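You operate a simulated robot arm through the tools that you are given. There is no shell and no other tool. Be economical: measure what you need, move in short steps, check, and stop when the job is done.

You are at the controls of a simulated robot arm. One attempt, no reset.

## Task
Wake both screens, pump the microscope down and switch the beam on.
Fine: lock the drawer latch before you pump; wait for VACUUM.

It is judged by the outcome, as a careful person would: the job done as asked, and still so three seconds after it is handed in. It fails if anything else is knocked over, pushed out of place, dropped, spilled or broken.

## Robot
A 6-joint arm with a two-finger parallel gripper on a trunk, on a base that drives. Base frame: it is fixed to the floor where the robot stands at the start and does not move with it; the origin is under the middle of the robot, x ahead of it, y to its left, z up; the surface under the hand at the start is at about z = 760. Units: mm, degrees, N and s.
With the tool pointing down near the work surface it reaches from about 360 to 820 mm from the robot's upright axis, wherever it stands. Its first joint turns from -166.0 to 166.0 degrees. Places, roughly: beam key [600, 0, 800]; button of the desk mouse [600, -100, 800]; copy key of the card reader [600, -700, 800]; drawer latch [400, 1100, 900]; focus knob of the knob box [600, 100, 800]; hold key of the desk keyboard [600, 400, 800]; left screen [800, 600, 1000]; left screen button [800, 400, 900]; light knob of the knob box [600, 100, 800]; mode knob of the knob box [700, 100, 800]; orange key marked clear [700, 400, 800]; place knob of the knob box [700, 300, 800]; right screen [800, 100, 1000]; right screen button [800, 0, 900]; round button [500, 1000, 1300]; save key of the desk keyboard [600, 400, 800]. Payload 3.91 kg.
The TCP is the grasp point between the finger pads, 30 mm short of the fingertips. In the tool frame z runs along the fingers and y along their closing line. Largest opening 110 mm; finger width 20, thickness 10; the body of the gripper, 48 by 112 mm, starts 55 mm behind the TCP.
Orientation is that of the tool frame in the base frame, as a unit quaternion [x, y, z, w]. With the fingers straight down and closing along the base's y, the tool's x points along the base's -x, its y along +y and its z along -z.

## Interface
- The arm moves only by the tool apply_moves. Its argument "commands" is a list of rows, each an object of numbers (a shift or turn left out is 0, a gripper value left out holds the last): "ax", "ay", "az": the turn, a rotation vector about the tool's x, y, z in rad; "tx", "ty", "tz": the shift along the tool's x, y, z in mm; "grip": the opening, from 0 (shut) to 1 (fully open). In form: [{"ax": .., "ay": .., "az": .., "tx": .., "ty": .., "tz": .., "grip": ..}, ...]. A call has 1 to 8 rows; each row is the pose to reach, as a shift and turn from the pose commanded when the call began, along the tool's axes at that moment. A row lasts 0.2 s, in which the tool goes at most 50 mm and 8.6 degrees; a call with a longer step from one row to the next is refused whole, and so is a gripper value outside its range. Where a pose cannot be reached the arm comes as near as it can. A force on the tool above 40 N (or 10 N above the force at the start of the call, whichever is more), or a blocked arm, ends the call early, and 0.2 s more pass. Each finger travels about 45 mm/s and halts on what it meets, pressing with about 36 N; the grip force reading is that of the motor and also rises with nothing between the fingers. The clock runs only during rows and for 0.2 s after the last one: add rows that repeat a pose to give the fingers time. It gives the time, the measured TCP pose, the force on the tool (base axes), the opening and the grip force at its end, in the units of the frame above (readings bear some noise), with the torque about the TCP (base axes, N m) and any sound that the robot's microphone picked up.
- Cameras (640 x 400 px; columns grow to the right, rows downward): "scene" is now at [9.9, 151.8, 1582.5]; the picture's right is [0.22, -0.98, 0.00], its down [-0.53, -0.12, -0.84] and it looks along [0.82, 0.18, -0.54] (base axes); focal length 221 px, centre (320, 200). "wrist" rides on the gripper at [77, 7, -115] in the tool frame; the picture's right is [-0.09, 1.00, 0.00], its down [-0.80, -0.07, -0.59] and it looks along [-0.59, -0.05, 0.80] (tool axes); focal length 270 px, centre (320, 200). There is no depth. A picture from a camera that has moved, and an enlarged one, comes with that camera's place and axes in the base frame and with its lens.
- snapshot(camera): a new picture of that camera. It takes no simulated time.
- slide_trunk(by): slides the trunk up (or, below 0, down) by that many mm; the arm and the scene camera ride with it, the base frame stays. It gives what a move gives, with no picture.
- steer(legs): drives the robot by 1 to 6 legs, each [ahead, turn to the left] in mm and degrees, along the robot's own axes; the way and the turn of a leg run together, so that a leg with both is an arc; at most 1500 mm and 180 degrees a leg. The arm and the cameras ride along, it lands a little off, and it stops where it bumps. It gives what a move gives.
- aim_head(pan, tilt): turns the head with the scene camera to pan (to the left, within 155 degrees either way) and tilt (down, from -29 to 69), counted from straight ahead of the robot. It gives what a move gives.
- zoom(camera, box): a new picture of the part [left, top, right, bottom] of that camera's present view, enlarged. It takes no simulated time.
- job_done(): hands the job in; it is judged then, once.

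Go step by step. Nothing tells you exact positions but the pictures and the camera data: compare them with the known pose of the tool, close in by small moves and look again before you grip or let go. The budget is 120 turns and 98 pictures, counting those below and the enlarged ones. Unless the task says otherwise, let go and move clear before handing in, and close with one line.

The tools are called by a JSON object that holds its "op" and its "data". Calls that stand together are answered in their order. apply_moves: Moves the arm, as the interface text tells. Its arguments: {"type":"object","properties":{"commands":{"type":"array"}},"required":["commands"]} The other tools are called the same way: slide_trunk (by) slides the trunk up or down; steer (legs) drives the base; aim_head (pan, tilt) turns the head that bears the scene camera; snapshot (camera) takes a picture; zoom (camera, box) takes an enlarged picture of a part of a camera's view; job_done () hands the job in.

At the start:

```text
clock: 0.0
tool_pos: [386.0, 170.8, 1414.7]
tcp_rot: [-0.005, 1.0, 0.0, -0.001]
force: [-0.4, -0.5, -0.2]
wrist_torque: [0.0, 0.0, 0.0]
gripper_width: 110.1
finger_force: 0.1
trunk travel left (down, up): [-525.0, 85.0]
robot x, y, heading: [0.1, -17.7, 0.2]
head pan, tilt: [12.8, 32.9]
```

scene: 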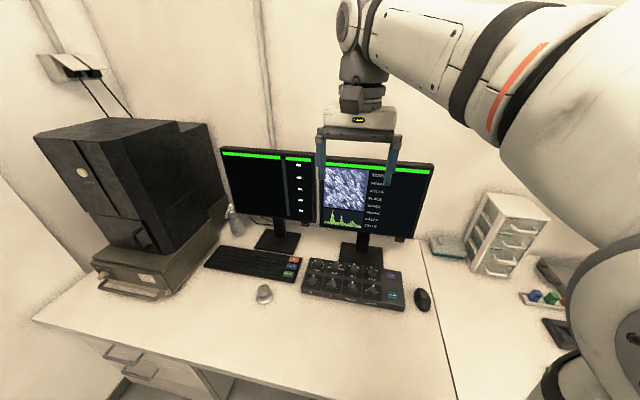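
wrist: 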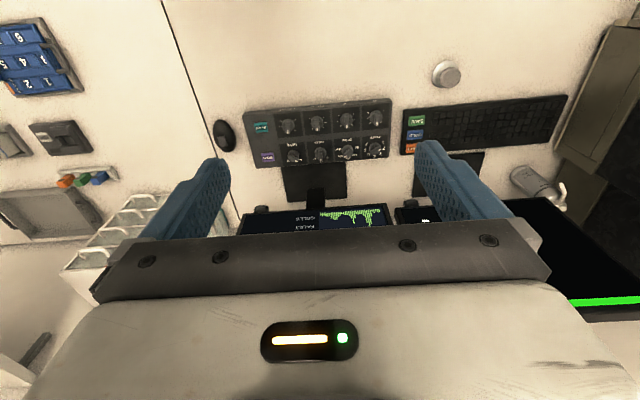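

The desk holds a microscope on the left, two screens, a keyboard, a knob box and a mouse. I'll look closer at the parts before moving.

{"op": "zoom", "data": {"camera": "scene", "box": [200, 130, 440, 320]}}

{"op": "zoom", "data": {"camera": "scene", "box": [20, 100, 260, 310]}}

{"op": "zoom", "data": {"camera": "wrist", "box": [200, 50, 580, 240]}}

```text
2.11 times, centred on (320, 225) of scene
camera zoom: at [9.9, 151.8, 1582.5], right [0.22, -0.98, 0.0], down [-0.53, -0.12, -0.84], along [0.82, 0.18, -0.54], focal length 465 px, centre (320, 147)
```

zoom: 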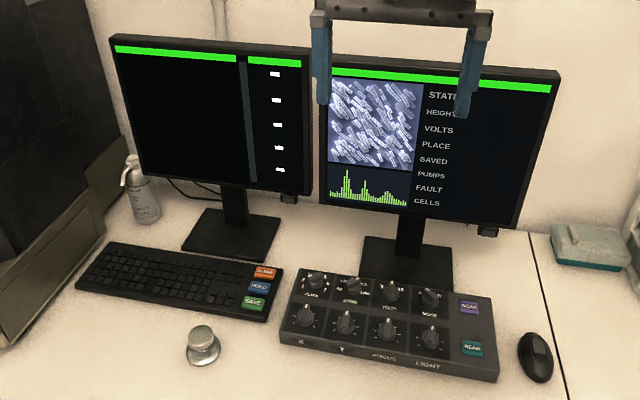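

```text
1.90 times, centred on (140, 205) of scene
camera zoom: at [9.9, 151.8, 1582.5], right [0.22, -0.98, 0.0], down [-0.53, -0.12, -0.84], along [0.82, 0.18, -0.54], focal length 421 px, centre (663, 190)
```

zoom: 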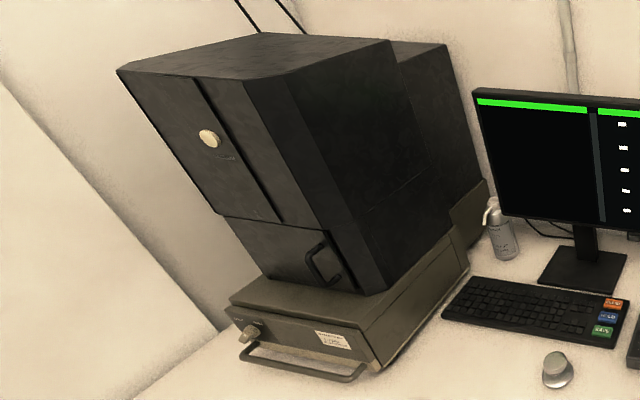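

```text
1.68 times, centred on (390, 145) of wrist
camera zoom: at [310.6, 177.0, 1528.5], right [0.08, 1.0, 0.0], down [0.8, -0.06, 0.59], along [0.59, -0.05, -0.8], focal length 455 px, centre (202, 293)
```

zoom: 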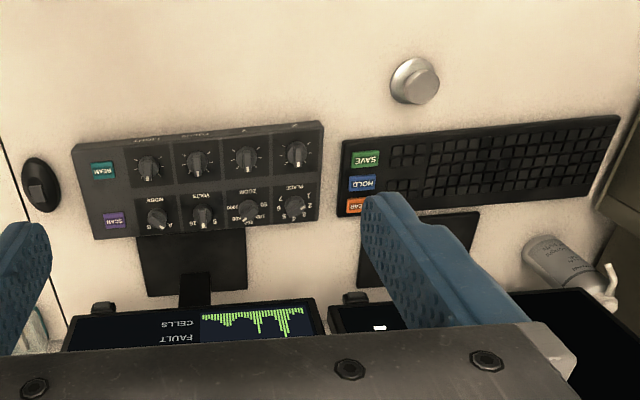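

The screens show bars but few values, and the latch sits above the drawer handle at lower left. I'll zoom in on the latch, the round button and the screen buttons.

{"op": "zoom", "data": {"camera": "scene", "box": [85, 240, 175, 300]}}

{"op": "zoom", "data": {"camera": "scene", "box": [215, 145, 435, 245]}}

```text
6.67 times, centred on (130, 270) of scene
camera zoom: at [9.9, 151.8, 1582.5], right [0.22, -0.98, 0.0], down [-0.53, -0.12, -0.84], along [0.82, 0.18, -0.54], focal length 1472 px, centre (1587, -267)
```

zoom: 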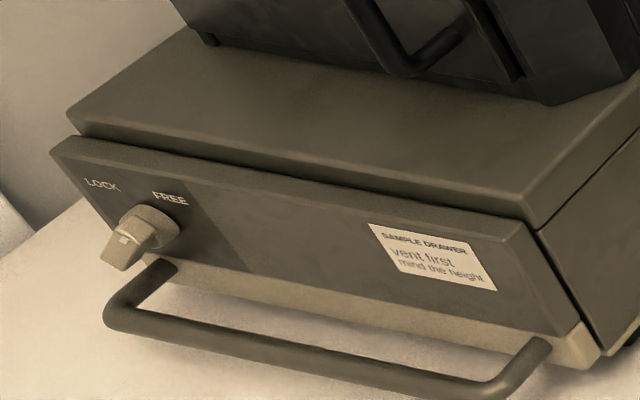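

```text
2.91 times, centred on (325, 195) of scene
camera zoom: at [9.9, 151.8, 1582.5], right [0.22, -0.98, 0.0], down [-0.53, -0.12, -0.84], along [0.82, 0.18, -0.54], focal length 642 px, centre (306, 214)
```

zoom: 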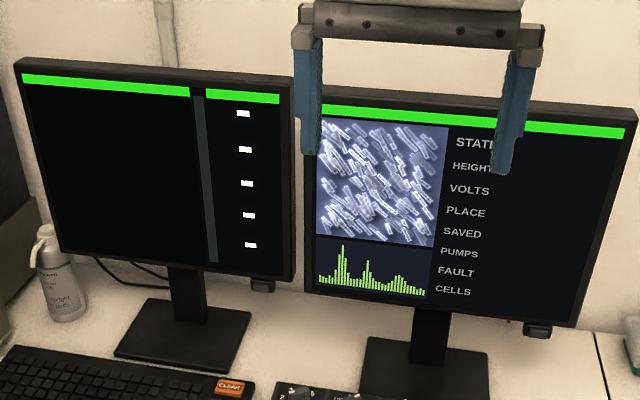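

The wake buttons seem to hang under the bottom-right corner of each screen: right near (802,-41,900), left near (800,400,910). I'll move toward the right one with the fingers closed and tilted forward.

{"op": "apply_moves", "data": {"commands": [{"ay": -0.13, "tx": -12, "ty": -24, "tz": 41, "grip": 0.5}, {"ay": -0.26, "tx": -24, "ty": -48, "tz": 83, "grip": 0}, {"ay": -0.39, "tx": -35, "ty": -72, "tz": 125}, {"ay": -0.52, "tx": -47, "ty": -95, "tz": 167}, {"ay": -0.65, "tx": -59, "ty": -119, "tz": 209}, {"ay": -0.78, "tx": -70, "ty": -143, "tz": 251}, {"ay": -0.91, "tx": -82, "ty": -167, "tz": 293}, {"ay": -1.04, "tx": -94, "ty": -191, "tz": 335}]}}

{"op": "snapshot", "data": {"camera": "wrist"}}

{"op": "snapshot", "data": {"camera": "scene"}}

```text
clock: 2.0
tool_pos: [481.8, -34.0, 1079.0]
tcp_rot: [0.149, 0.889, -0.074, 0.427]
force: [-0.1, -0.2, -0.6]
wrist_torque: [-0.01, -0.02, 0.02]
gripper_width: 0.0
finger_force: 36.3
out of reach, approached as far as the arm can: row 7, 8
trunk travel left (down, up): [-525.0, 85.0]
robot x, y, heading: [0.3, -19.1, -0.1]
head pan, tilt: [12.8, 32.9]
stopped in row 8: the arm was blocked; the commanded pose is now the measured one
```

```text
90 pictures are left
camera wrist: at [356.0, 16.7, 1090.1], right [0.38, 0.92, 0.06], down [0.01, -0.07, 1.0], along [0.93, -0.38, -0.04], focal length 270 px, centre (320, 200)
```

wrist: 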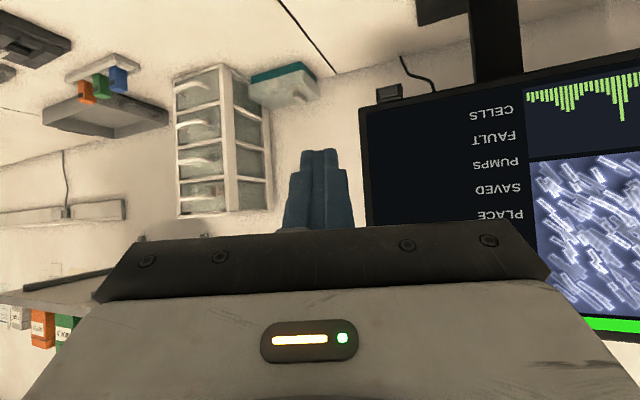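

```text
89 pictures are left
camera scene: at [7.9, 151.2, 1582.6], right [0.22, -0.98, 0.0], down [-0.53, -0.12, -0.84], along [0.82, 0.19, -0.54], focal length 221 px, centre (320, 200)
```

scene: 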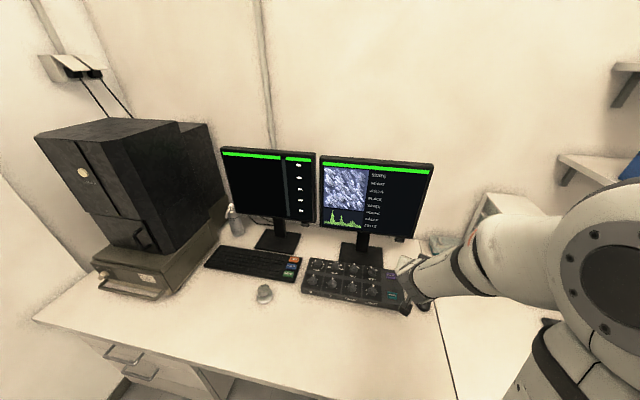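

The arm hit a limit there and ended yawed about 19° right, 39° below horizontal. Reach should ease further out, so I'll move to about (680,-41,950) and correct the yaw.

{"op": "apply_moves", "data": {"commands": [{"tx": -2, "ty": 10, "tz": 38, "ax": -0.04, "az": -0.03}, {"tx": -4, "ty": 20, "tz": 76, "ax": -0.08, "az": -0.065}, {"tx": -8, "ty": 30, "tz": 114, "ax": -0.13, "az": -0.1}, {"tx": -12, "ty": 40, "tz": 152, "ax": -0.17, "az": -0.14}, {"tx": -16, "ty": 50, "tz": 190, "ax": -0.22, "az": -0.17}, {"tx": -18, "ty": 58, "tz": 228, "ax": -0.258, "az": -0.206}]}}

{"op": "snapshot", "data": {"camera": "wrist"}}

```text
clock: 3.4
tool_pos: [676.2, 25.7, 947.2]
tcp_rot: [0.03, 0.901, -0.007, 0.433]
force: [-1.5, -1.2, 0.7]
wrist_torque: [0.0, 0.03, 0.02]
gripper_width: 0.1
finger_force: 36.0
out of reach, approached as far as the arm can: row 4, 5, 6
trunk travel left (down, up): [-525.0, 85.0]
robot x, y, heading: [-2.1, -17.5, -0.3]
head pan, tilt: [12.8, 32.9]
```

```text
88 pictures are left
camera wrist: at [541.1, 39.2, 959.5], right [0.12, 0.99, 0.08], down [0.03, -0.09, 1.0], along [0.99, -0.11, -0.04], focal length 270 px, centre (320, 200)
```

wrist: 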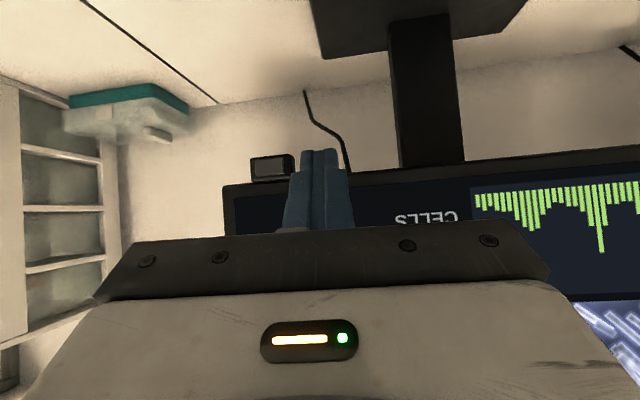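

The button block is visible at the screen's lower corner. I'll zoom in to see its face.

{"op": "zoom", "data": {"camera": "wrist", "box": [200, 120, 360, 220]}}

```text
4.00 times, centred on (280, 170) of wrist
camera zoom: at [541.1, 39.2, 959.5], right [0.12, 0.99, 0.08], down [0.03, -0.09, 1.0], along [0.99, -0.11, -0.04], focal length 1081 px, centre (480, 320)
```

zoom: 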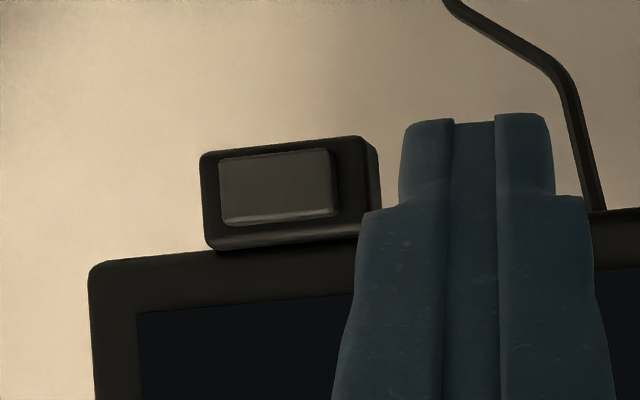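

The button is a front-facing plate, about 27×16 mm, centred near (795,-37,912). I'll line the fingertips up in front of it, stopping short.

{"op": "apply_moves", "data": {"commands": [{"tx": -4, "ty": -20, "tz": 17}, {"tx": -8, "ty": -40, "tz": 35}, {"tx": -11, "ty": -60, "tz": 52}]}}

{"op": "zoom", "data": {"camera": "wrist", "box": [240, 100, 400, 200]}}

```text
clock: 4.2
tool_pos: [718.5, 3.1, 922.2]
tcp_rot: [0.05, 0.9, -0.012, 0.433]
force: [0.0, 0.4, -1.1]
wrist_torque: [-0.01, 0.0, 0.03]
gripper_width: 0.0
finger_force: 36.2
out of reach, approached as far as the arm can: row 1, 2, 3
trunk travel left (down, up): [-525.0, 85.0]
robot x, y, heading: [0.0, -17.3, -0.1]
head pan, tilt: [12.8, 32.9]
```

```text
4.00 times, centred on (320, 150) of wrist
camera zoom: at [584.0, 22.7, 935.4], right [0.15, 0.98, 0.09], down [0.03, -0.1, 0.99], along [0.99, -0.15, -0.04], focal length 1081 px, centre (320, 400)
```

zoom: 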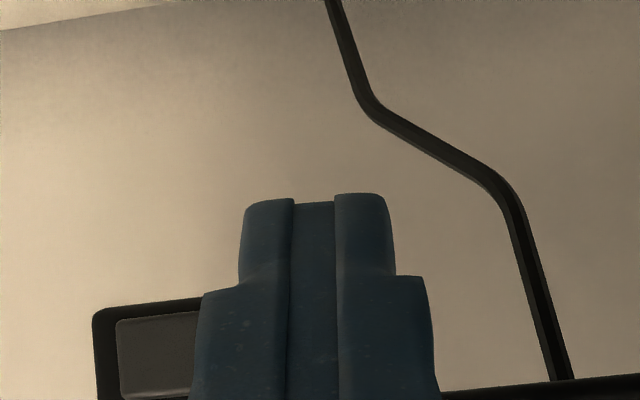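

The arm stops about 40 mm short in y, apparently a joint limit with this heading. I'll let the tool yaw to the right and see whether y frees up.

{"op": "apply_moves", "data": {"commands": [{"ax": 0.1, "az": 0.08}, {"ax": 0.203, "az": 0.163}, {"ax": 0.203, "az": 0.163}]}}

{"op": "snapshot", "data": {"camera": "scene"}}

```text
clock: 5.0
tool_pos: [717.5, 3.6, 923.7]
tcp_rot: [0.148, 0.89, -0.064, 0.427]
force: [0.8, 0.1, 0.2]
wrist_torque: [0.01, 0.02, -0.02]
gripper_width: 0.1
finger_force: 35.7
trunk travel left (down, up): [-525.0, 85.0]
robot x, y, heading: [6.4, -19.0, -0.1]
head pan, tilt: [12.8, 32.9]
```

```text
85 pictures are left
camera scene: at [10.1, 151.9, 1582.5], right [0.22, -0.98, 0.0], down [-0.53, -0.12, -0.84], along [0.82, 0.18, -0.54], focal length 221 px, centre (320, 200)
```

scene: 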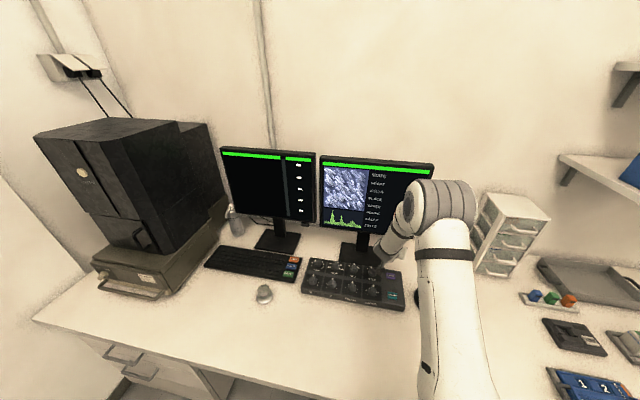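

That freed it: the yawed pose is reachable. I'll shift 40 mm right to line up with the button.

{"op": "apply_moves", "data": {"commands": [{"tx": -6, "ty": -18, "tz": 8}, {"tx": -12, "ty": -37, "tz": 15.6}, {"tx": -12, "ty": -37, "tz": 15.6}]}}

{"op": "zoom", "data": {"camera": "wrist", "box": [240, 100, 400, 200]}}

```text
clock: 5.8
tool_pos: [724.7, -39.0, 923.2]
tcp_rot: [0.148, 0.89, -0.063, 0.427]
force: [0.5, -0.7, -0.7]
wrist_torque: [0.04, 0.01, 0.0]
gripper_width: 0.0
finger_force: 36.2
trunk travel left (down, up): [-525.0, 85.0]
robot x, y, heading: [-0.8, -18.3, -0.2]
head pan, tilt: [12.8, 32.9]
```

```text
4.00 times, centred on (320, 150) of wrist
camera zoom: at [598.2, 10.5, 935.0], right [0.37, 0.93, 0.08], down [0.01, -0.09, 1.0], along [0.93, -0.37, -0.04], focal length 1081 px, centre (320, 400)
```

zoom: 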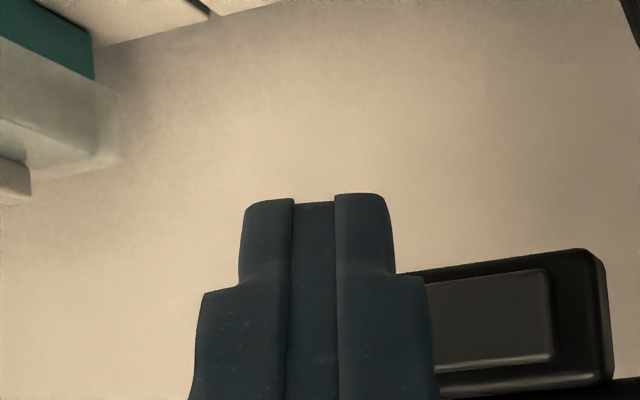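

Triangulating the two views puts the button face near (775,-30,916). I'll centre on it and creep forward in small steps, watching the force and listening.

{"op": "apply_moves", "data": {"commands": [{"tx": -7.7, "ty": 11.4, "tz": 5.1}, {"tx": -9.5, "ty": 12.4, "tz": 7.3}, {"tx": -11.3, "ty": 13.3, "tz": 9.5}, {"tx": -13, "ty": 14.3, "tz": 11.8}]}}

{"op": "zoom", "data": {"camera": "wrist", "box": [240, 100, 400, 200]}}

```text
clock: 6.8
tool_pos: [745.1, -30.2, 925.1]
tcp_rot: [0.148, 0.89, -0.063, 0.426]
force: [-3.4, 0.6, 0.2]
wrist_torque: [0.02, 0.04, 0.0]
gripper_width: 0.0
finger_force: 35.9
trunk travel left (down, up): [-525.0, 85.0]
robot x, y, heading: [-0.8, -18.3, 0.4]
head pan, tilt: [12.8, 32.9]
heard: click
```

```text
4.00 times, centred on (320, 150) of wrist
camera zoom: at [618.2, 18.9, 937.8], right [0.37, 0.93, 0.08], down [0.01, -0.09, 1.0], along [0.93, -0.37, -0.04], focal length 1081 px, centre (320, 400)
```

zoom: 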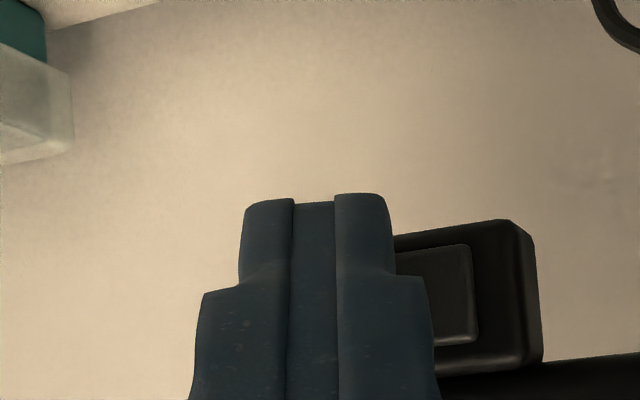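

A click was heard. I'll back off and check the right screen.

{"op": "apply_moves", "data": {"commands": [{"tz": -20}, {"tz": -60}, {"tz": -100}]}}

{"op": "zoom", "data": {"camera": "scene", "box": [215, 145, 435, 245]}}

```text
clock: 7.6
tool_pos: [670.8, -7.1, 989.1]
tcp_rot: [0.147, 0.89, -0.064, 0.427]
force: [-0.3, 0.3, -1.0]
wrist_torque: [-0.03, -0.03, 0.02]
gripper_width: 0.0
finger_force: 36.0
trunk travel left (down, up): [-525.0, 85.0]
robot x, y, heading: [0.4, -18.9, -0.3]
head pan, tilt: [12.8, 32.9]
```

```text
2.91 times, centred on (325, 195) of scene
camera zoom: at [9.1, 151.8, 1582.4], right [0.22, -0.98, 0.0], down [-0.53, -0.12, -0.84], along [0.82, 0.19, -0.54], focal length 642 px, centre (306, 214)
```

zoom: 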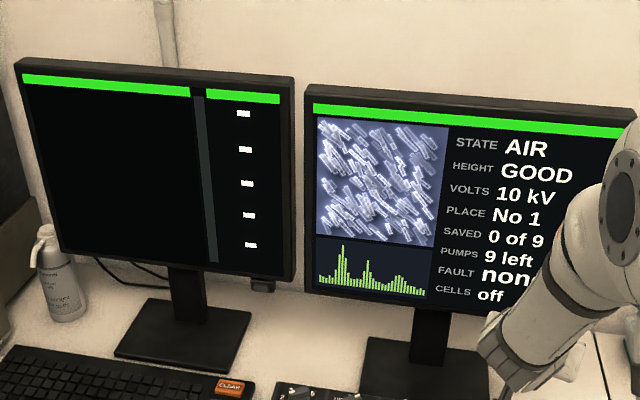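

The right screen is awake: STATE AIR, HEIGHT GOOD, no fault. Next is the left screen's button near (795,398,915), moving across in front of the screens.

{"op": "apply_moves", "data": {"commands": [{"tx": 12, "ty": 45, "tz": -8, "ax": -0.03, "az": -0.024}, {"tx": 24, "ty": 90, "tz": -16, "ax": -0.06, "az": -0.047}, {"tx": 36, "ty": 135, "tz": -24, "ax": -0.09, "az": -0.07}, {"tx": 48, "ty": 180, "tz": -32, "ax": -0.117, "az": -0.094}, {"tx": 60, "ty": 225, "tz": -40, "ax": -0.146, "az": -0.117}, {"tx": 72, "ty": 270, "tz": -48, "ax": -0.175, "az": -0.14}, {"tx": 84, "ty": 315, "tz": -56, "ax": -0.205, "az": -0.164}, {"tx": 96, "ty": 360, "tz": -64, "ax": -0.234, "az": -0.188}]}}

{"op": "snapshot", "data": {"camera": "wrist"}}

```text
clock: 9.4
tool_pos: [681.8, 371.2, 957.8]
tcp_rot: [0.012, 0.901, 0.0, 0.434]
force: [-0.7, 0.1, 0.2]
wrist_torque: [0.02, 0.04, -0.01]
gripper_width: 0.2
finger_force: 35.7
trunk travel left (down, up): [-525.0, 85.0]
robot x, y, heading: [3.4, -17.1, -0.0]
head pan, tilt: [12.8, 32.9]
```

```text
81 pictures are left
camera wrist: at [545.8, 380.1, 969.2], right [0.08, 0.99, 0.08], down [0.03, -0.08, 1.0], along [1.0, -0.07, -0.04], focal length 270 px, centre (320, 200)
```

wrist: 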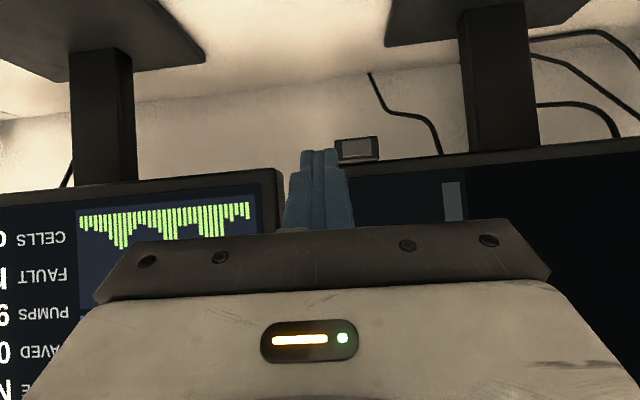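

The left button reads near (795,400,915). I'll line up about 20–30 mm in front of it.

{"op": "apply_moves", "data": {"commands": [{"tx": -3, "ty": 10, "tz": 20}, {"tx": -5, "ty": 20, "tz": 41}, {"tx": -7.5, "ty": 30.3, "tz": 61}, {"tx": -7.5, "ty": 30.3, "tz": 61}]}}

{"op": "zoom", "data": {"camera": "wrist", "box": [240, 100, 400, 200]}}

```text
clock: 10.4
tool_pos: [733.7, 399.0, 924.6]
tcp_rot: [0.013, 0.901, 0.001, 0.434]
force: [-0.6, 0.3, 0.6]
wrist_torque: [0.03, -0.03, 0.02]
gripper_width: 0.0
finger_force: 36.4
trunk travel left (down, up): [-525.0, 85.0]
robot x, y, heading: [1.7, -17.6, -0.0]
head pan, tilt: [12.8, 32.9]
```

```text
4.00 times, centred on (320, 150) of wrist
camera zoom: at [598.3, 408.6, 937.7], right [0.08, 0.99, 0.08], down [0.03, -0.08, 1.0], along [1.0, -0.07, -0.04], focal length 1081 px, centre (320, 400)
```

zoom: 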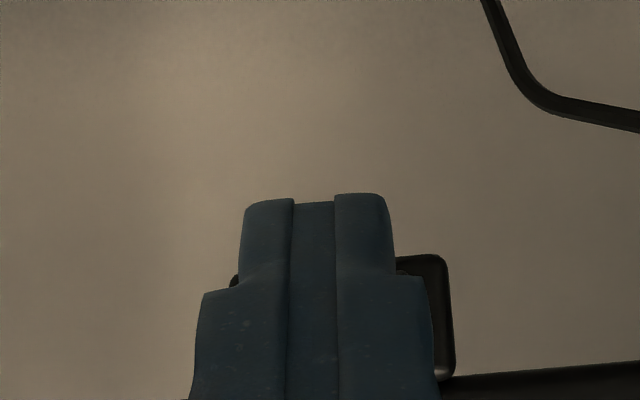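

I'm centred on the button. Creeping forward in 4 mm steps.

{"op": "apply_moves", "data": {"commands": [{"tx": -3, "tz": 4}, {"tx": -5.5, "tz": 7}, {"tx": -8, "tz": 10}, {"tx": -10.5, "tz": 13}, {"tx": -12.5, "tz": 15.6}]}}

```text
clock: 11.6
tool_pos: [754.0, 398.8, 924.1]
tcp_rot: [0.012, 0.901, 0.002, 0.434]
force: [-1.3, 1.2, -0.6]
wrist_torque: [-0.02, 0.02, 0.01]
gripper_width: 0.0
finger_force: 35.9
trunk travel left (down, up): [-525.0, 85.0]
robot x, y, heading: [-0.5, -21.6, -0.0]
head pan, tilt: [12.8, 32.9]
```

{"op": "apply_moves", "data": {"commands": [{"tx": -1.9, "tz": 2.4}, {"tx": -3.8, "tz": 4.7}, {"tx": -5, "tz": 6.3}]}}

```text
clock: 12.4
tool_pos: [757.0, 398.7, 927.0]
tcp_rot: [0.012, 0.902, 0.001, 0.432]
force: [-28.8, -3.6, -3.4]
wrist_torque: [0.24, 0.48, -0.06]
gripper_width: 0.0
finger_force: 36.0
trunk travel left (down, up): [-525.0, 85.0]
robot x, y, heading: [2.2, -17.5, -0.3]
head pan, tilt: [12.8, 32.9]
heard: click
```

Click heard, with 29 N of push. I'll retreat and check the screen, including that the monitor has not shifted.

{"op": "apply_moves", "data": {"commands": [{"tz": -20}, {"tz": -60}, {"tz": -100}, {"tz": -150}, {"tz": -200}]}}

{"op": "zoom", "data": {"camera": "scene", "box": [180, 125, 440, 285]}}

```text
clock: 13.6
tool_pos: [603.6, 402.6, 1052.4]
tcp_rot: [0.012, 0.901, 0.002, 0.434]
force: [-0.2, -0.1, -0.3]
wrist_torque: [-0.02, -0.01, 0.0]
gripper_width: 0.0
finger_force: 36.0
trunk travel left (down, up): [-525.0, 85.0]
robot x, y, heading: [-2.4, -18.3, 0.0]
head pan, tilt: [12.8, 32.9]
```

```text
2.46 times, centred on (310, 205) of scene
camera zoom: at [8.8, 151.4, 1582.5], right [0.22, -0.98, 0.0], down [-0.53, -0.12, -0.84], along [0.82, 0.19, -0.54], focal length 544 px, centre (345, 188)
```

zoom: 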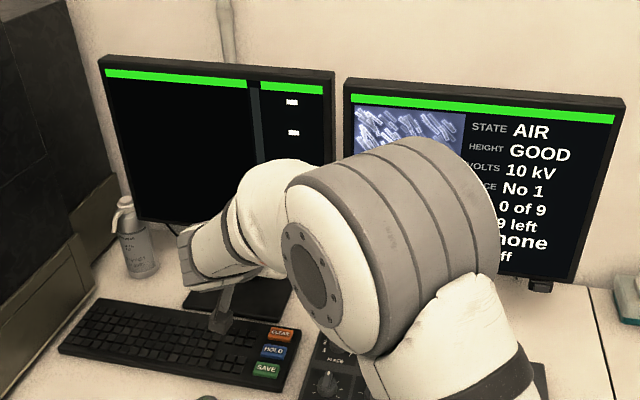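

I'll check the left screen with the wrist camera, which faces it.

{"op": "snapshot", "data": {"camera": "wrist"}}

```text
78 pictures are left
camera wrist: at [468.0, 411.6, 1064.3], right [0.08, 0.99, 0.08], down [0.03, -0.08, 1.0], along [1.0, -0.07, -0.04], focal length 270 px, centre (320, 200)
```

wrist: 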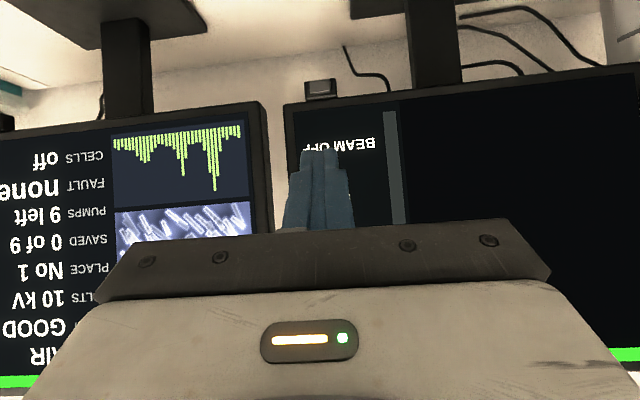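

The left screen now shows "BEAM OFF", so both screens are awake. Next is the latch on the microscope drawer (face at x≈400, y≈1110), which needs driving; I'll tuck the arm in and look left for floor space.

{"op": "apply_moves", "data": {"commands": [{"tx": -12, "ty": -31, "tz": -36}, {"tx": -24, "ty": -63, "tz": -72}, {"tx": -36, "ty": -94, "tz": -107}, {"tx": -47, "ty": -126, "tz": -143}, {"tx": -59, "ty": -157, "tz": -179}, {"tx": -71, "ty": -188, "tz": -215}, {"tx": -82, "ty": -220, "tz": -250}, {"tx": -94, "ty": -251, "tz": -286}]}}

{"op": "aim_head", "data": {"pan": 100, "tilt": 35}}

{"op": "snapshot", "data": {"camera": "scene"}}

```text
clock: 15.4
tool_pos: [433.4, 150.0, 1300.5]
tcp_rot: [0.012, 0.901, 0.001, 0.434]
force: [-0.2, 0.1, 0.2]
wrist_torque: [0.0, 0.02, 0.01]
gripper_width: 0.2
finger_force: 36.4
trunk travel left (down, up): [-525.0, 85.0]
robot x, y, heading: [-3.6, -20.7, 0.2]
head pan, tilt: [12.8, 32.9]
```

```text
clock: 17.0
tool_pos: [435.4, 150.9, 1298.9]
tcp_rot: [0.013, 0.901, 0.001, 0.434]
force: [-0.3, 0.3, -0.1]
wrist_torque: [0.0, -0.01, 0.02]
gripper_width: 0.0
finger_force: 36.1
trunk travel left (down, up): [-525.0, 85.0]
robot x, y, heading: [1.1, -18.1, -0.0]
head pan, tilt: [100.0, 35.0]
```

```text
77 pictures are left
camera scene: at [-92.3, 218.9, 1579.2], right [0.99, 0.17, 0.0], down [0.1, -0.57, -0.82], along [-0.14, 0.81, -0.57], focal length 221 px, centre (320, 200)
```

scene: 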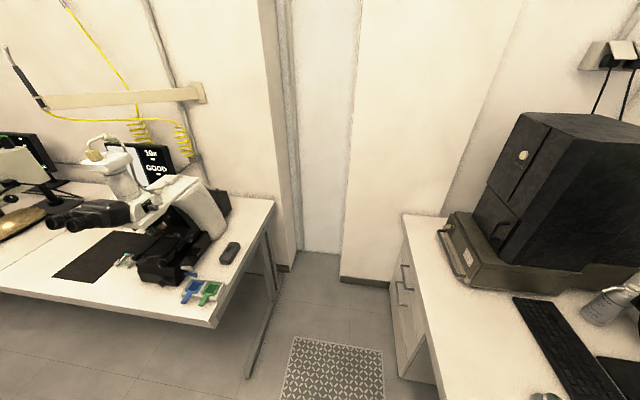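

The aisle runs from x≈-560 to 220, with a wall near y≈1330. I'll turn right, reverse to about (-190,840), then turn back to face the microscope, so the hand never points at the end wall.

{"op": "steer", "data": {"legs": [[0, -77.7], [-880, 0], [0, 77.7]]}}

{"op": "aim_head", "data": {"pan": 20, "tilt": 40}}

{"op": "snapshot", "data": {"camera": "scene"}}

```text
clock: 20.6
tool_pos: [271.1, -364.9, 1299.7]
tcp_rot: [0.557, 0.709, -0.262, 0.346]
force: [0.2, 0.0, -0.3]
wrist_torque: [-0.01, 0.02, -0.01]
gripper_width: 0.2
finger_force: 35.8
trunk travel left (down, up): [-525.0, 85.0]
robot x, y, heading: [-14.0, 8.6, -67.2]
head pan, tilt: [100.0, 35.0]
stopped in leg 1: the robot was blocked; the commanded pose is now the measured one
```

```text
clock: 22.1
tool_pos: [272.5, -363.7, 1299.7]
tcp_rot: [0.556, 0.709, -0.261, 0.346]
force: [-0.5, 0.2, -0.1]
wrist_torque: [-0.04, 0.04, 0.0]
gripper_width: 0.1
finger_force: 35.9
trunk travel left (down, up): [-525.0, 85.0]
robot x, y, heading: [-10.2, 9.1, -66.9]
head pan, tilt: [20.0, 40.0]
```

```text
76 pictures are left
camera scene: at [156.3, 75.2, 1571.6], right [-0.73, -0.68, 0.0], down [-0.44, 0.47, -0.77], along [0.52, -0.56, -0.64], focal length 221 px, centre (320, 200)
```

scene: 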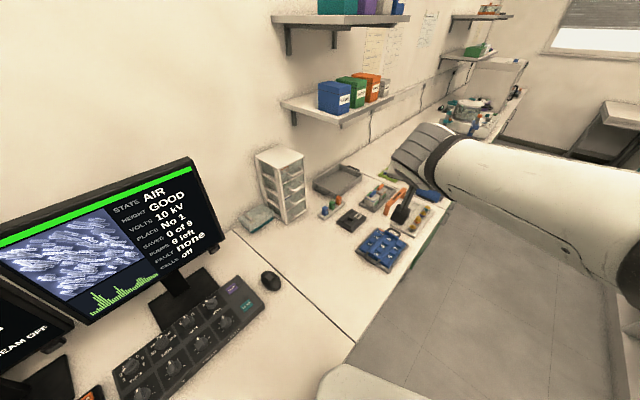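

The base corner touched the desk while turning; the desk items look undisturbed. I'll reverse away from the desk first, then straighten and back down the aisle.

{"op": "steer", "data": {"legs": [[-450, 0], [0, -23], [-420, 0], [0, 90]]}}

{"op": "snapshot", "data": {"camera": "scene"}}

```text
clock: 32.0
tool_pos: [270.7, 949.0, 1298.2]
tcp_rot: [0.077, 0.898, -0.029, 0.432]
force: [-0.9, -0.5, -0.5]
wrist_torque: [0.02, 0.03, 0.03]
gripper_width: 0.0
finger_force: 35.9
trunk travel left (down, up): [-525.0, 85.0]
robot x, y, heading: [-183.2, 847.7, -1.2]
head pan, tilt: [20.0, 40.0]
```

```text
75 pictures are left
camera scene: at [-177.1, 1027.1, 1571.8], right [0.32, -0.95, 0.0], down [-0.61, -0.21, -0.77], along [0.72, 0.25, -0.64], focal length 221 px, centre (320, 200)
```

scene: 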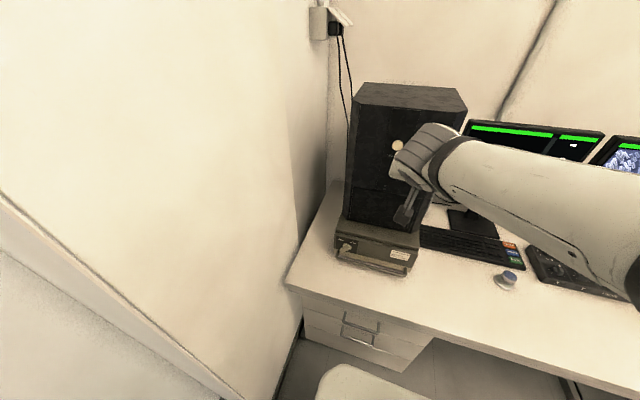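

The robot is in place at (-183,848). Zooming in on the latch and the round button.

{"op": "zoom", "data": {"camera": "scene", "box": [320, 220, 430, 290]}}

{"op": "zoom", "data": {"camera": "scene", "box": [345, 110, 455, 180]}}

{"op": "snapshot", "data": {"camera": "wrist"}}

```text
5.71 times, centred on (375, 255) of scene
camera zoom: at [-177.1, 1027.1, 1571.8], right [0.32, -0.95, 0.0], down [-0.61, -0.21, -0.77], along [0.72, 0.25, -0.64], focal length 1262 px, centre (6, -114)
```

zoom: 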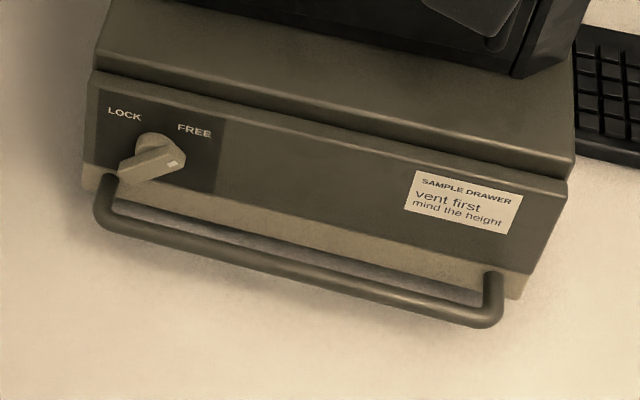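

```text
5.71 times, centred on (400, 145) of scene
camera zoom: at [-177.1, 1027.1, 1571.8], right [0.32, -0.95, 0.0], down [-0.61, -0.21, -0.77], along [0.72, 0.25, -0.64], focal length 1262 px, centre (-137, 514)
```

zoom: 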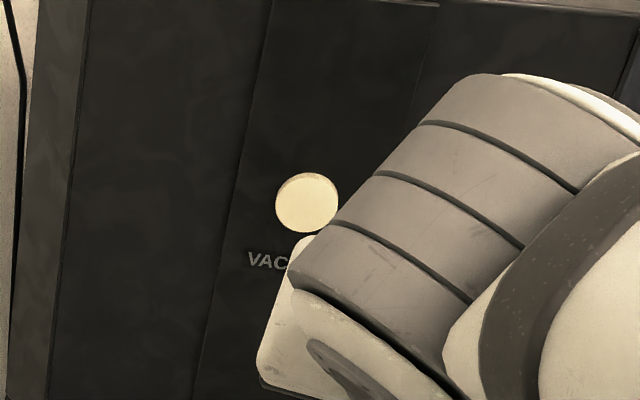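

```text
72 pictures are left
camera wrist: at [137.8, 977.3, 1311.4], right [0.22, 0.97, 0.08], down [0.02, -0.09, 1.0], along [0.98, -0.21, -0.04], focal length 270 px, centre (320, 200)
```

wrist: 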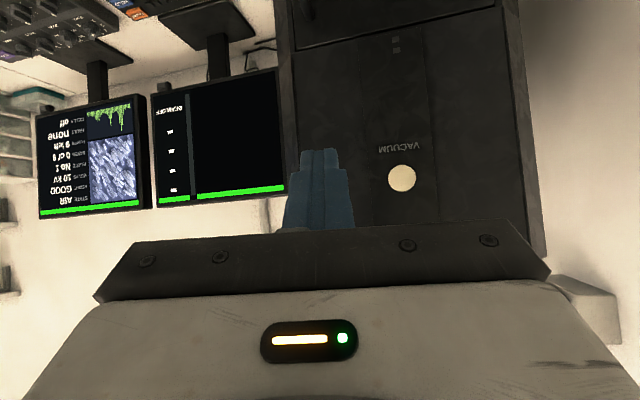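

The latch lever (hub about (378,1110,862)) has its white mark toward FREE, so it needs turning counter-clockwise to LOCK. The cream button is marked VACUUM. I'll lower the hand in front of the latch, keeping clear, for a closer look.

{"op": "apply_moves", "data": {"commands": [{"tx": 40, "ty": 18, "tz": 23, "ax": -0.015, "az": -0.012}, {"tx": 80, "ty": 36, "tz": 47, "ax": -0.03, "az": -0.024}, {"tx": 120, "ty": 54, "tz": 70, "ax": -0.045, "az": -0.036}, {"tx": 160, "ty": 72, "tz": 93, "ax": -0.06, "az": -0.048}, {"tx": 200, "ty": 90, "tz": 117, "ax": -0.075, "az": -0.06}, {"tx": 240, "ty": 107, "tz": 140, "ax": -0.09, "az": -0.072}, {"tx": 280, "ty": 125, "tz": 163, "ax": -0.105, "az": -0.085}, {"tx": 320, "ty": 143, "tz": 187, "ax": -0.121, "az": -0.097}]}}

{"op": "snapshot", "data": {"camera": "wrist"}}

```text
clock: 33.8
tool_pos: [243.3, 1103.6, 934.4]
tcp_rot: [0.006, 0.901, 0.004, 0.434]
force: [0.1, -0.7, 0.0]
wrist_torque: [0.03, 0.01, 0.02]
gripper_width: 0.2
finger_force: 35.9
trunk travel left (down, up): [-525.0, 85.0]
robot x, y, heading: [-184.4, 847.1, -1.2]
head pan, tilt: [20.0, 40.0]
```

```text
71 pictures are left
camera wrist: at [107.2, 1112.1, 946.1], right [0.06, 0.99, 0.08], down [0.03, -0.08, 1.0], along [1.0, -0.06, -0.04], focal length 270 px, centre (320, 200)
```

wrist: 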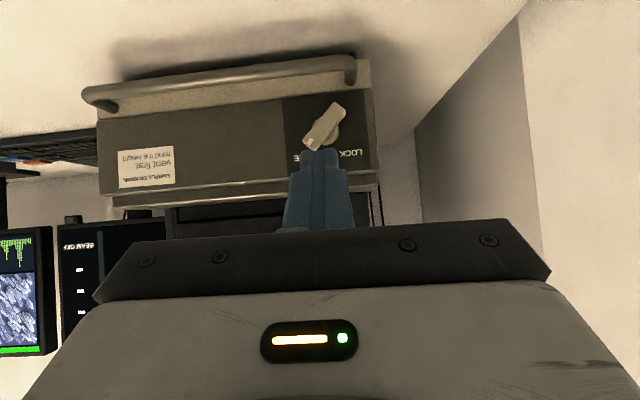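

{"op": "zoom", "data": {"camera": "wrist", "box": [270, 60, 390, 210]}}

```text
2.67 times, centred on (330, 135) of wrist
camera zoom: at [107.2, 1112.1, 946.1], right [0.06, 0.99, 0.08], down [0.03, -0.08, 1.0], along [1.0, -0.06, -0.04], focal length 721 px, centre (293, 373)
```

zoom: 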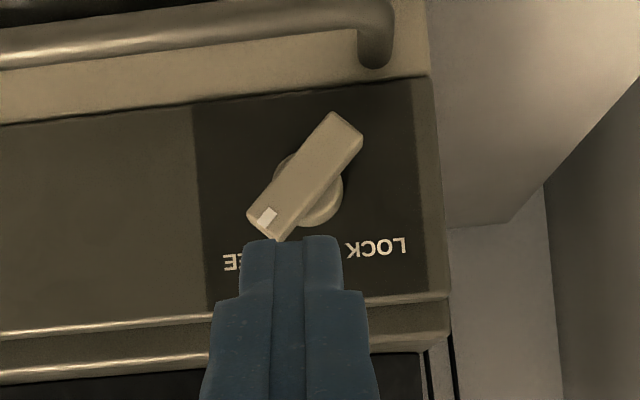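

The latch is clear: the bar is about 48×14 mm, hub near y=1107, z=863, mark tilted about 36° toward FREE. I'll level the tool to horizontal in front of it and open the fingers a little.

{"op": "apply_moves", "data": {"commands": [{"ay": -0.11, "tx": 3, "ty": 0, "tz": 10, "grip": 0.3}, {"ay": -0.22, "tx": 7, "ty": 1, "tz": 20}, {"ay": -0.33, "tx": 10, "ty": 1, "tz": 31}, {"ay": -0.44, "tx": 14, "ty": 2, "tz": 41}, {"ay": -0.55, "tx": 17, "ty": 2, "tz": 51}, {"ay": -0.67, "tx": 21, "ty": 2, "tz": 61}]}}

{"op": "snapshot", "data": {"camera": "wrist"}}

```text
clock: 35.2
tool_pos: [335.3, 1188.1, 932.9]
tcp_rot: [-0.002, 0.711, -0.022, 0.702]
force: [-0.9, -0.4, 0.0]
wrist_torque: [0.01, 0.0, -0.02]
gripper_width: 32.8
finger_force: 0.0
out of reach, approached as far as the arm can: row 1, 2, 3, 4, 5, 6
trunk travel left (down, up): [-525.0, 85.0]
robot x, y, heading: [-182.1, 848.3, -1.0]
head pan, tilt: [20.0, 40.0]
```

```text
69 pictures are left
camera wrist: at [222.7, 1195.8, 858.6], right [0.03, 1.0, 0.05], down [-0.59, -0.03, 0.81], along [0.81, -0.06, 0.58], focal length 270 px, centre (320, 200)
```

wrist: 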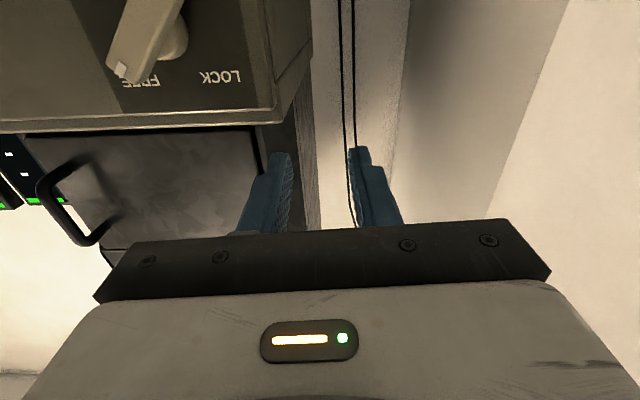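

Levelling pushed the hand out to about 620 mm from the axis, so the robot stands too close for this. I'll back up about 120 mm.

{"op": "steer", "data": {"legs": [[-130, 0]]}}

```text
clock: 36.5
tool_pos: [212.9, 1192.0, 934.6]
tcp_rot: [-0.002, 0.712, -0.023, 0.701]
force: [-0.7, 0.5, -0.1]
wrist_torque: [0.01, -0.04, -0.01]
gripper_width: 33.1
finger_force: 0.1
trunk travel left (down, up): [-525.0, 85.0]
robot x, y, heading: [-304.6, 858.0, 0.1]
head pan, tilt: [20.0, 40.0]
```

Now shift to about (290,1107,880), in front of the latch.

{"op": "apply_moves", "data": {"commands": [{"tx": 14, "ty": -20, "tz": 20}, {"tx": 28, "ty": -40, "tz": 40}, {"tx": 42, "ty": -60, "tz": 60}, {"tx": 57, "ty": -81, "tz": 80}, {"tx": 57, "ty": -81, "tz": 80}]}}

{"op": "snapshot", "data": {"camera": "wrist"}}

```text
clock: 37.7
tool_pos: [309.4, 1125.9, 889.9]
tcp_rot: [-0.007, 0.714, -0.034, 0.7]
force: [0.0, -0.5, -0.5]
wrist_torque: [0.01, 0.01, 0.03]
gripper_width: 32.9
finger_force: 0.2
out of reach, approached as far as the arm can: row 1, 2, 3, 4, 5
trunk travel left (down, up): [-525.0, 85.0]
robot x, y, heading: [-304.8, 851.8, -0.1]
head pan, tilt: [20.0, 40.0]
```

```text
68 pictures are left
camera wrist: at [195.6, 1132.0, 815.1], right [0.04, 1.0, 0.03], down [-0.58, 0.0, 0.81], along [0.81, -0.05, 0.58], focal length 270 px, centre (320, 200)
```

wrist: 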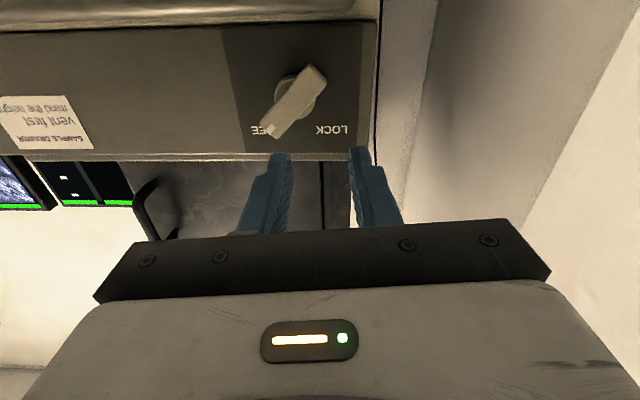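

The bar front triangulates to (372,1107,863) again. I'll lower trunk-neutral to that height, centre on it and roll the tool about +40° so the fingers straddle the bar, staying short of it.

{"op": "apply_moves", "data": {"commands": [{"tx": 5, "ty": -4, "tz": 1, "az": 0.138}, {"tx": 10, "ty": -8, "tz": 3, "az": 0.276}, {"tx": 16, "ty": -12, "tz": 4, "az": 0.414}, {"tx": 21, "ty": -15, "tz": 6, "az": 0.552}, {"tx": 27, "ty": -17, "tz": 7, "az": 0.69}, {"tx": 27, "ty": -17, "tz": 7, "az": 0.69}]}}

{"op": "snapshot", "data": {"camera": "wrist"}}

```text
clock: 38.3
tool_pos: [367.3, 1189.2, 910.0]
tcp_rot: [0.078, 0.719, 0.018, 0.69]
force: [-4.6, 4.4, 2.1]
wrist_torque: [-0.1, -0.16, 0.08]
gripper_width: 32.5
finger_force: 0.1
out of reach, approached as far as the arm can: row 1, 2, 3
trunk travel left (down, up): [-525.0, 85.0]
robot x, y, heading: [-307.2, 854.1, -0.1]
head pan, tilt: [20.0, 40.0]
stopped in row 3: the force on the tool passed its limit at 130 N (the readings are from after the stop); the commanded pose is now the measured one
```

```text
67 pictures are left
camera wrist: at [253.4, 1215.7, 841.3], right [0.09, 0.97, 0.22], down [-0.57, -0.13, 0.81], along [0.82, -0.2, 0.54], focal length 270 px, centre (320, 200)
```

wrist: 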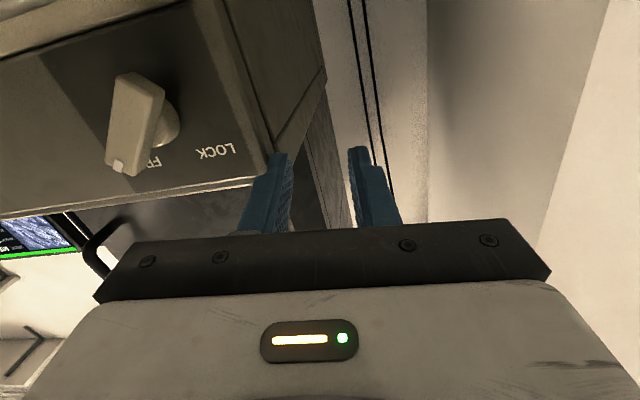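

The hand jumped outward and struck the microscope's left flank; reaching at the limit is risky. I'll back away gently, raise the hand, and then lower the trunk so the arm works in a comfortable range.

{"op": "apply_moves", "data": {"commands": [{"tz": -15, "tx": -5}, {"tz": -30, "tx": -12}, {"tz": -45, "tx": -20}, {"tz": -60, "tx": -40}]}}

{"op": "snapshot", "data": {"camera": "scene"}}

```text
clock: 39.3
tool_pos: [306.7, 1192.7, 959.4]
tcp_rot: [0.077, 0.718, 0.015, 0.692]
force: [0.6, -0.6, -0.3]
wrist_torque: [-0.01, 0.01, -0.02]
gripper_width: 32.8
finger_force: 0.0
out of reach, approached as far as the arm can: row 2, 3, 4
trunk travel left (down, up): [-525.0, 85.0]
robot x, y, heading: [-306.7, 853.1, 0.2]
head pan, tilt: [20.0, 40.0]
```

```text
66 pictures are left
camera scene: at [-305.2, 1032.9, 1571.6], right [0.34, -0.94, 0.0], down [-0.6, -0.22, -0.77], along [0.72, 0.26, -0.64], focal length 221 px, centre (320, 200)
```

scene: 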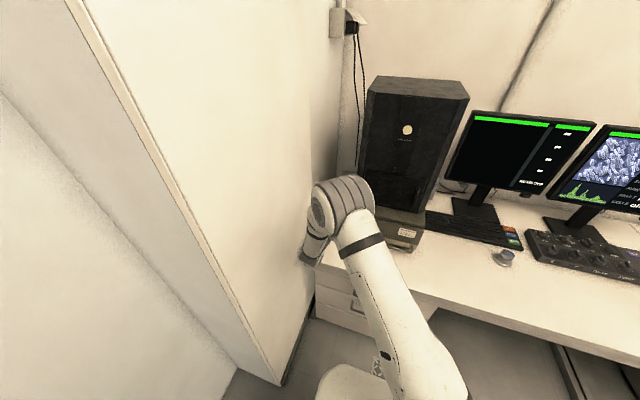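

Nothing was displaced. Raising the hand 340 mm now, clear in front of the microscope.

{"op": "apply_moves", "data": {"commands": [{"tx": -44, "ty": -5, "tz": -6}, {"tx": -88, "ty": -11, "tz": -12}, {"tx": -131, "ty": -16, "tz": -18}, {"tx": -175, "ty": -22, "tz": -24}, {"tx": -218, "ty": -27, "tz": -30}, {"tx": -262, "ty": -32, "tz": -35}, {"tx": -306, "ty": -38, "tz": -41}, {"tx": -349, "ty": -43, "tz": -47}]}}

```text
clock: 41.1
tool_pos: [268.1, 1106.2, 1301.6]
tcp_rot: [0.077, 0.717, 0.018, 0.692]
force: [-0.1, 0.0, 0.8]
wrist_torque: [0.03, -0.04, 0.03]
gripper_width: 33.1
finger_force: 0.1
trunk travel left (down, up): [-525.0, 85.0]
robot x, y, heading: [-310.8, 853.8, 0.1]
head pan, tilt: [20.0, 40.0]
```

Reachable now. Sliding the trunk down in stages.

{"op": "slide_trunk", "data": {"by": -200}}

{"op": "snapshot", "data": {"camera": "scene"}}

```text
clock: 43.3
tool_pos: [267.1, 1107.7, 1100.9]
tcp_rot: [0.077, 0.717, 0.02, 0.692]
force: [0.9, -0.5, 0.3]
wrist_torque: [-0.01, 0.02, 0.02]
gripper_width: 33.1
finger_force: 0.1
trunk travel left (down, up): [-325.0, 285.0]
robot x, y, heading: [-306.9, 854.5, 0.4]
head pan, tilt: [20.0, 40.0]
```

```text
65 pictures are left
camera scene: at [-304.8, 1032.9, 1371.7], right [0.34, -0.94, 0.0], down [-0.6, -0.22, -0.77], along [0.72, 0.26, -0.64], focal length 221 px, centre (320, 200)
```

scene: 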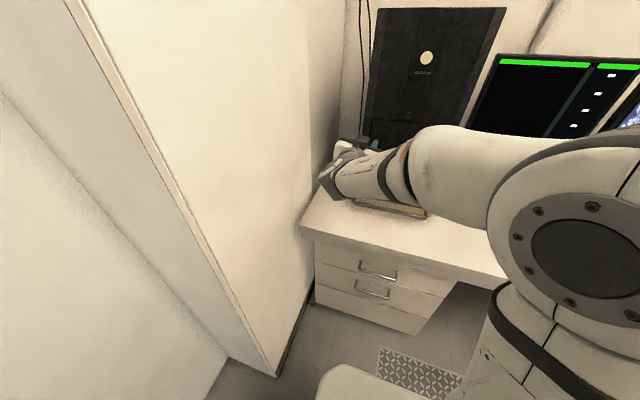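

{"op": "slide_trunk", "data": {"by": -180}}

{"op": "snapshot", "data": {"camera": "wrist"}}

```text
clock: 45.3
tool_pos: [268.4, 1108.2, 921.1]
tcp_rot: [0.078, 0.717, 0.018, 0.692]
force: [0.0, -0.1, -0.3]
wrist_torque: [-0.02, 0.0, 0.03]
gripper_width: 33.2
finger_force: 0.1
trunk travel left (down, up): [-145.0, 465.0]
robot x, y, heading: [-302.3, 856.7, 0.1]
head pan, tilt: [20.0, 40.0]
```

```text
64 pictures are left
camera wrist: at [153.3, 1133.7, 851.0], right [0.09, 0.97, 0.22], down [-0.57, -0.13, 0.81], along [0.81, -0.2, 0.55], focal length 270 px, centre (320, 200)
```

wrist: 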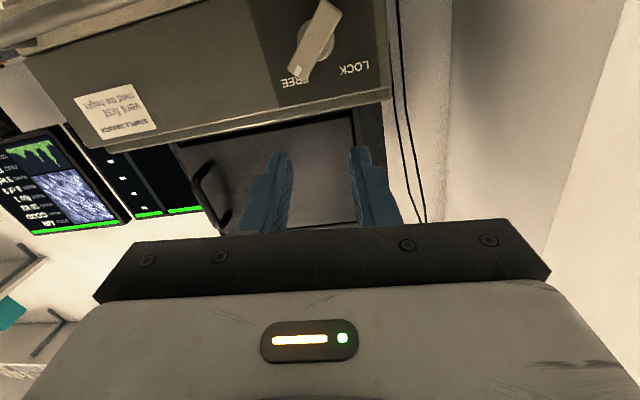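

Good clearance now. Rolling the tool to match the bar and centring in front of it, short of contact.

{"op": "apply_moves", "data": {"commands": [{"az": 0.12, "tx": 13, "ty": -1, "tz": 8}, {"az": 0.25, "tx": 27, "ty": -3, "tz": 17}, {"az": 0.37, "tx": 40, "ty": -4, "tz": 26}, {"az": 0.5, "tx": 54, "ty": -6, "tz": 34}, {"az": 0.5, "tx": 54, "ty": -6, "tz": 34}]}}

{"op": "snapshot", "data": {"camera": "wrist"}}

```text
clock: 46.5
tool_pos: [300.5, 1119.8, 890.2]
tcp_rot: [0.254, 0.68, 0.181, 0.664]
force: [0.1, -0.3, 0.7]
wrist_torque: [-0.02, 0.02, 0.0]
gripper_width: 32.9
finger_force: 0.1
out of reach, approached as far as the arm can: row 4, 5
trunk travel left (down, up): [-145.0, 465.0]
robot x, y, heading: [-311.6, 850.4, 0.2]
head pan, tilt: [20.0, 40.0]
```

```text
63 pictures are left
camera wrist: at [189.3, 1179.7, 838.2], right [0.1, 0.75, 0.65], down [-0.61, -0.47, 0.64], along [0.79, -0.46, 0.41], focal length 270 px, centre (320, 200)
```

wrist: 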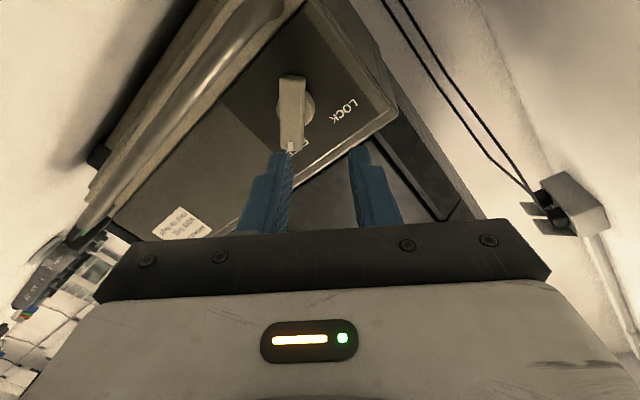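

The limit seems to be minimum extension, and extending should help. I'll lower the trunk 35 mm rather than the arm, then nudge the arm up and outward to centre.

{"op": "slide_trunk", "data": {"by": -40}}

{"op": "apply_moves", "data": {"commands": [{"tx": -9, "ty": -0.5, "tz": 8}, {"tx": -19, "ty": -1, "tz": 15}, {"tx": -19, "ty": -1, "tz": 15}]}}

{"op": "snapshot", "data": {"camera": "wrist"}}

```text
clock: 47.3
tool_pos: [300.7, 1119.4, 850.3]
tcp_rot: [0.252, 0.68, 0.183, 0.664]
force: [-0.1, -0.1, -0.8]
wrist_torque: [-0.02, 0.01, 0.0]
gripper_width: 33.0
finger_force: 0.0
trunk travel left (down, up): [-105.0, 505.0]
robot x, y, heading: [-305.7, 854.9, -0.2]
head pan, tilt: [20.0, 40.0]
```

```text
clock: 48.1
tool_pos: [314.9, 1105.7, 864.1]
tcp_rot: [0.253, 0.68, 0.183, 0.664]
force: [1.3, -0.2, 0.1]
wrist_torque: [-0.04, 0.01, 0.01]
gripper_width: 33.1
finger_force: 0.0
trunk travel left (down, up): [-105.0, 505.0]
robot x, y, heading: [-307.8, 854.7, 0.1]
head pan, tilt: [20.0, 40.0]
```

```text
62 pictures are left
camera wrist: at [204.1, 1165.9, 811.9], right [0.1, 0.75, 0.65], down [-0.61, -0.47, 0.64], along [0.79, -0.46, 0.41], focal length 270 px, centre (320, 200)
```

wrist: 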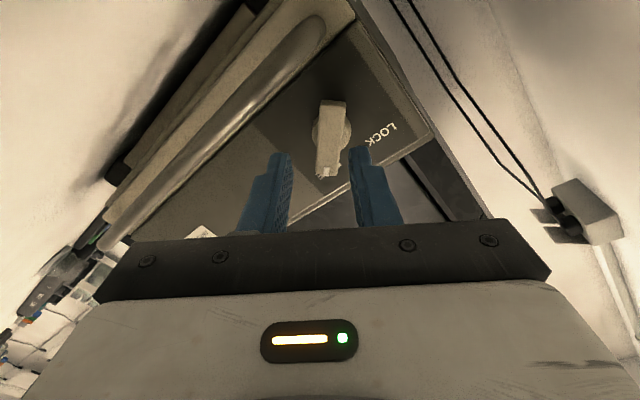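

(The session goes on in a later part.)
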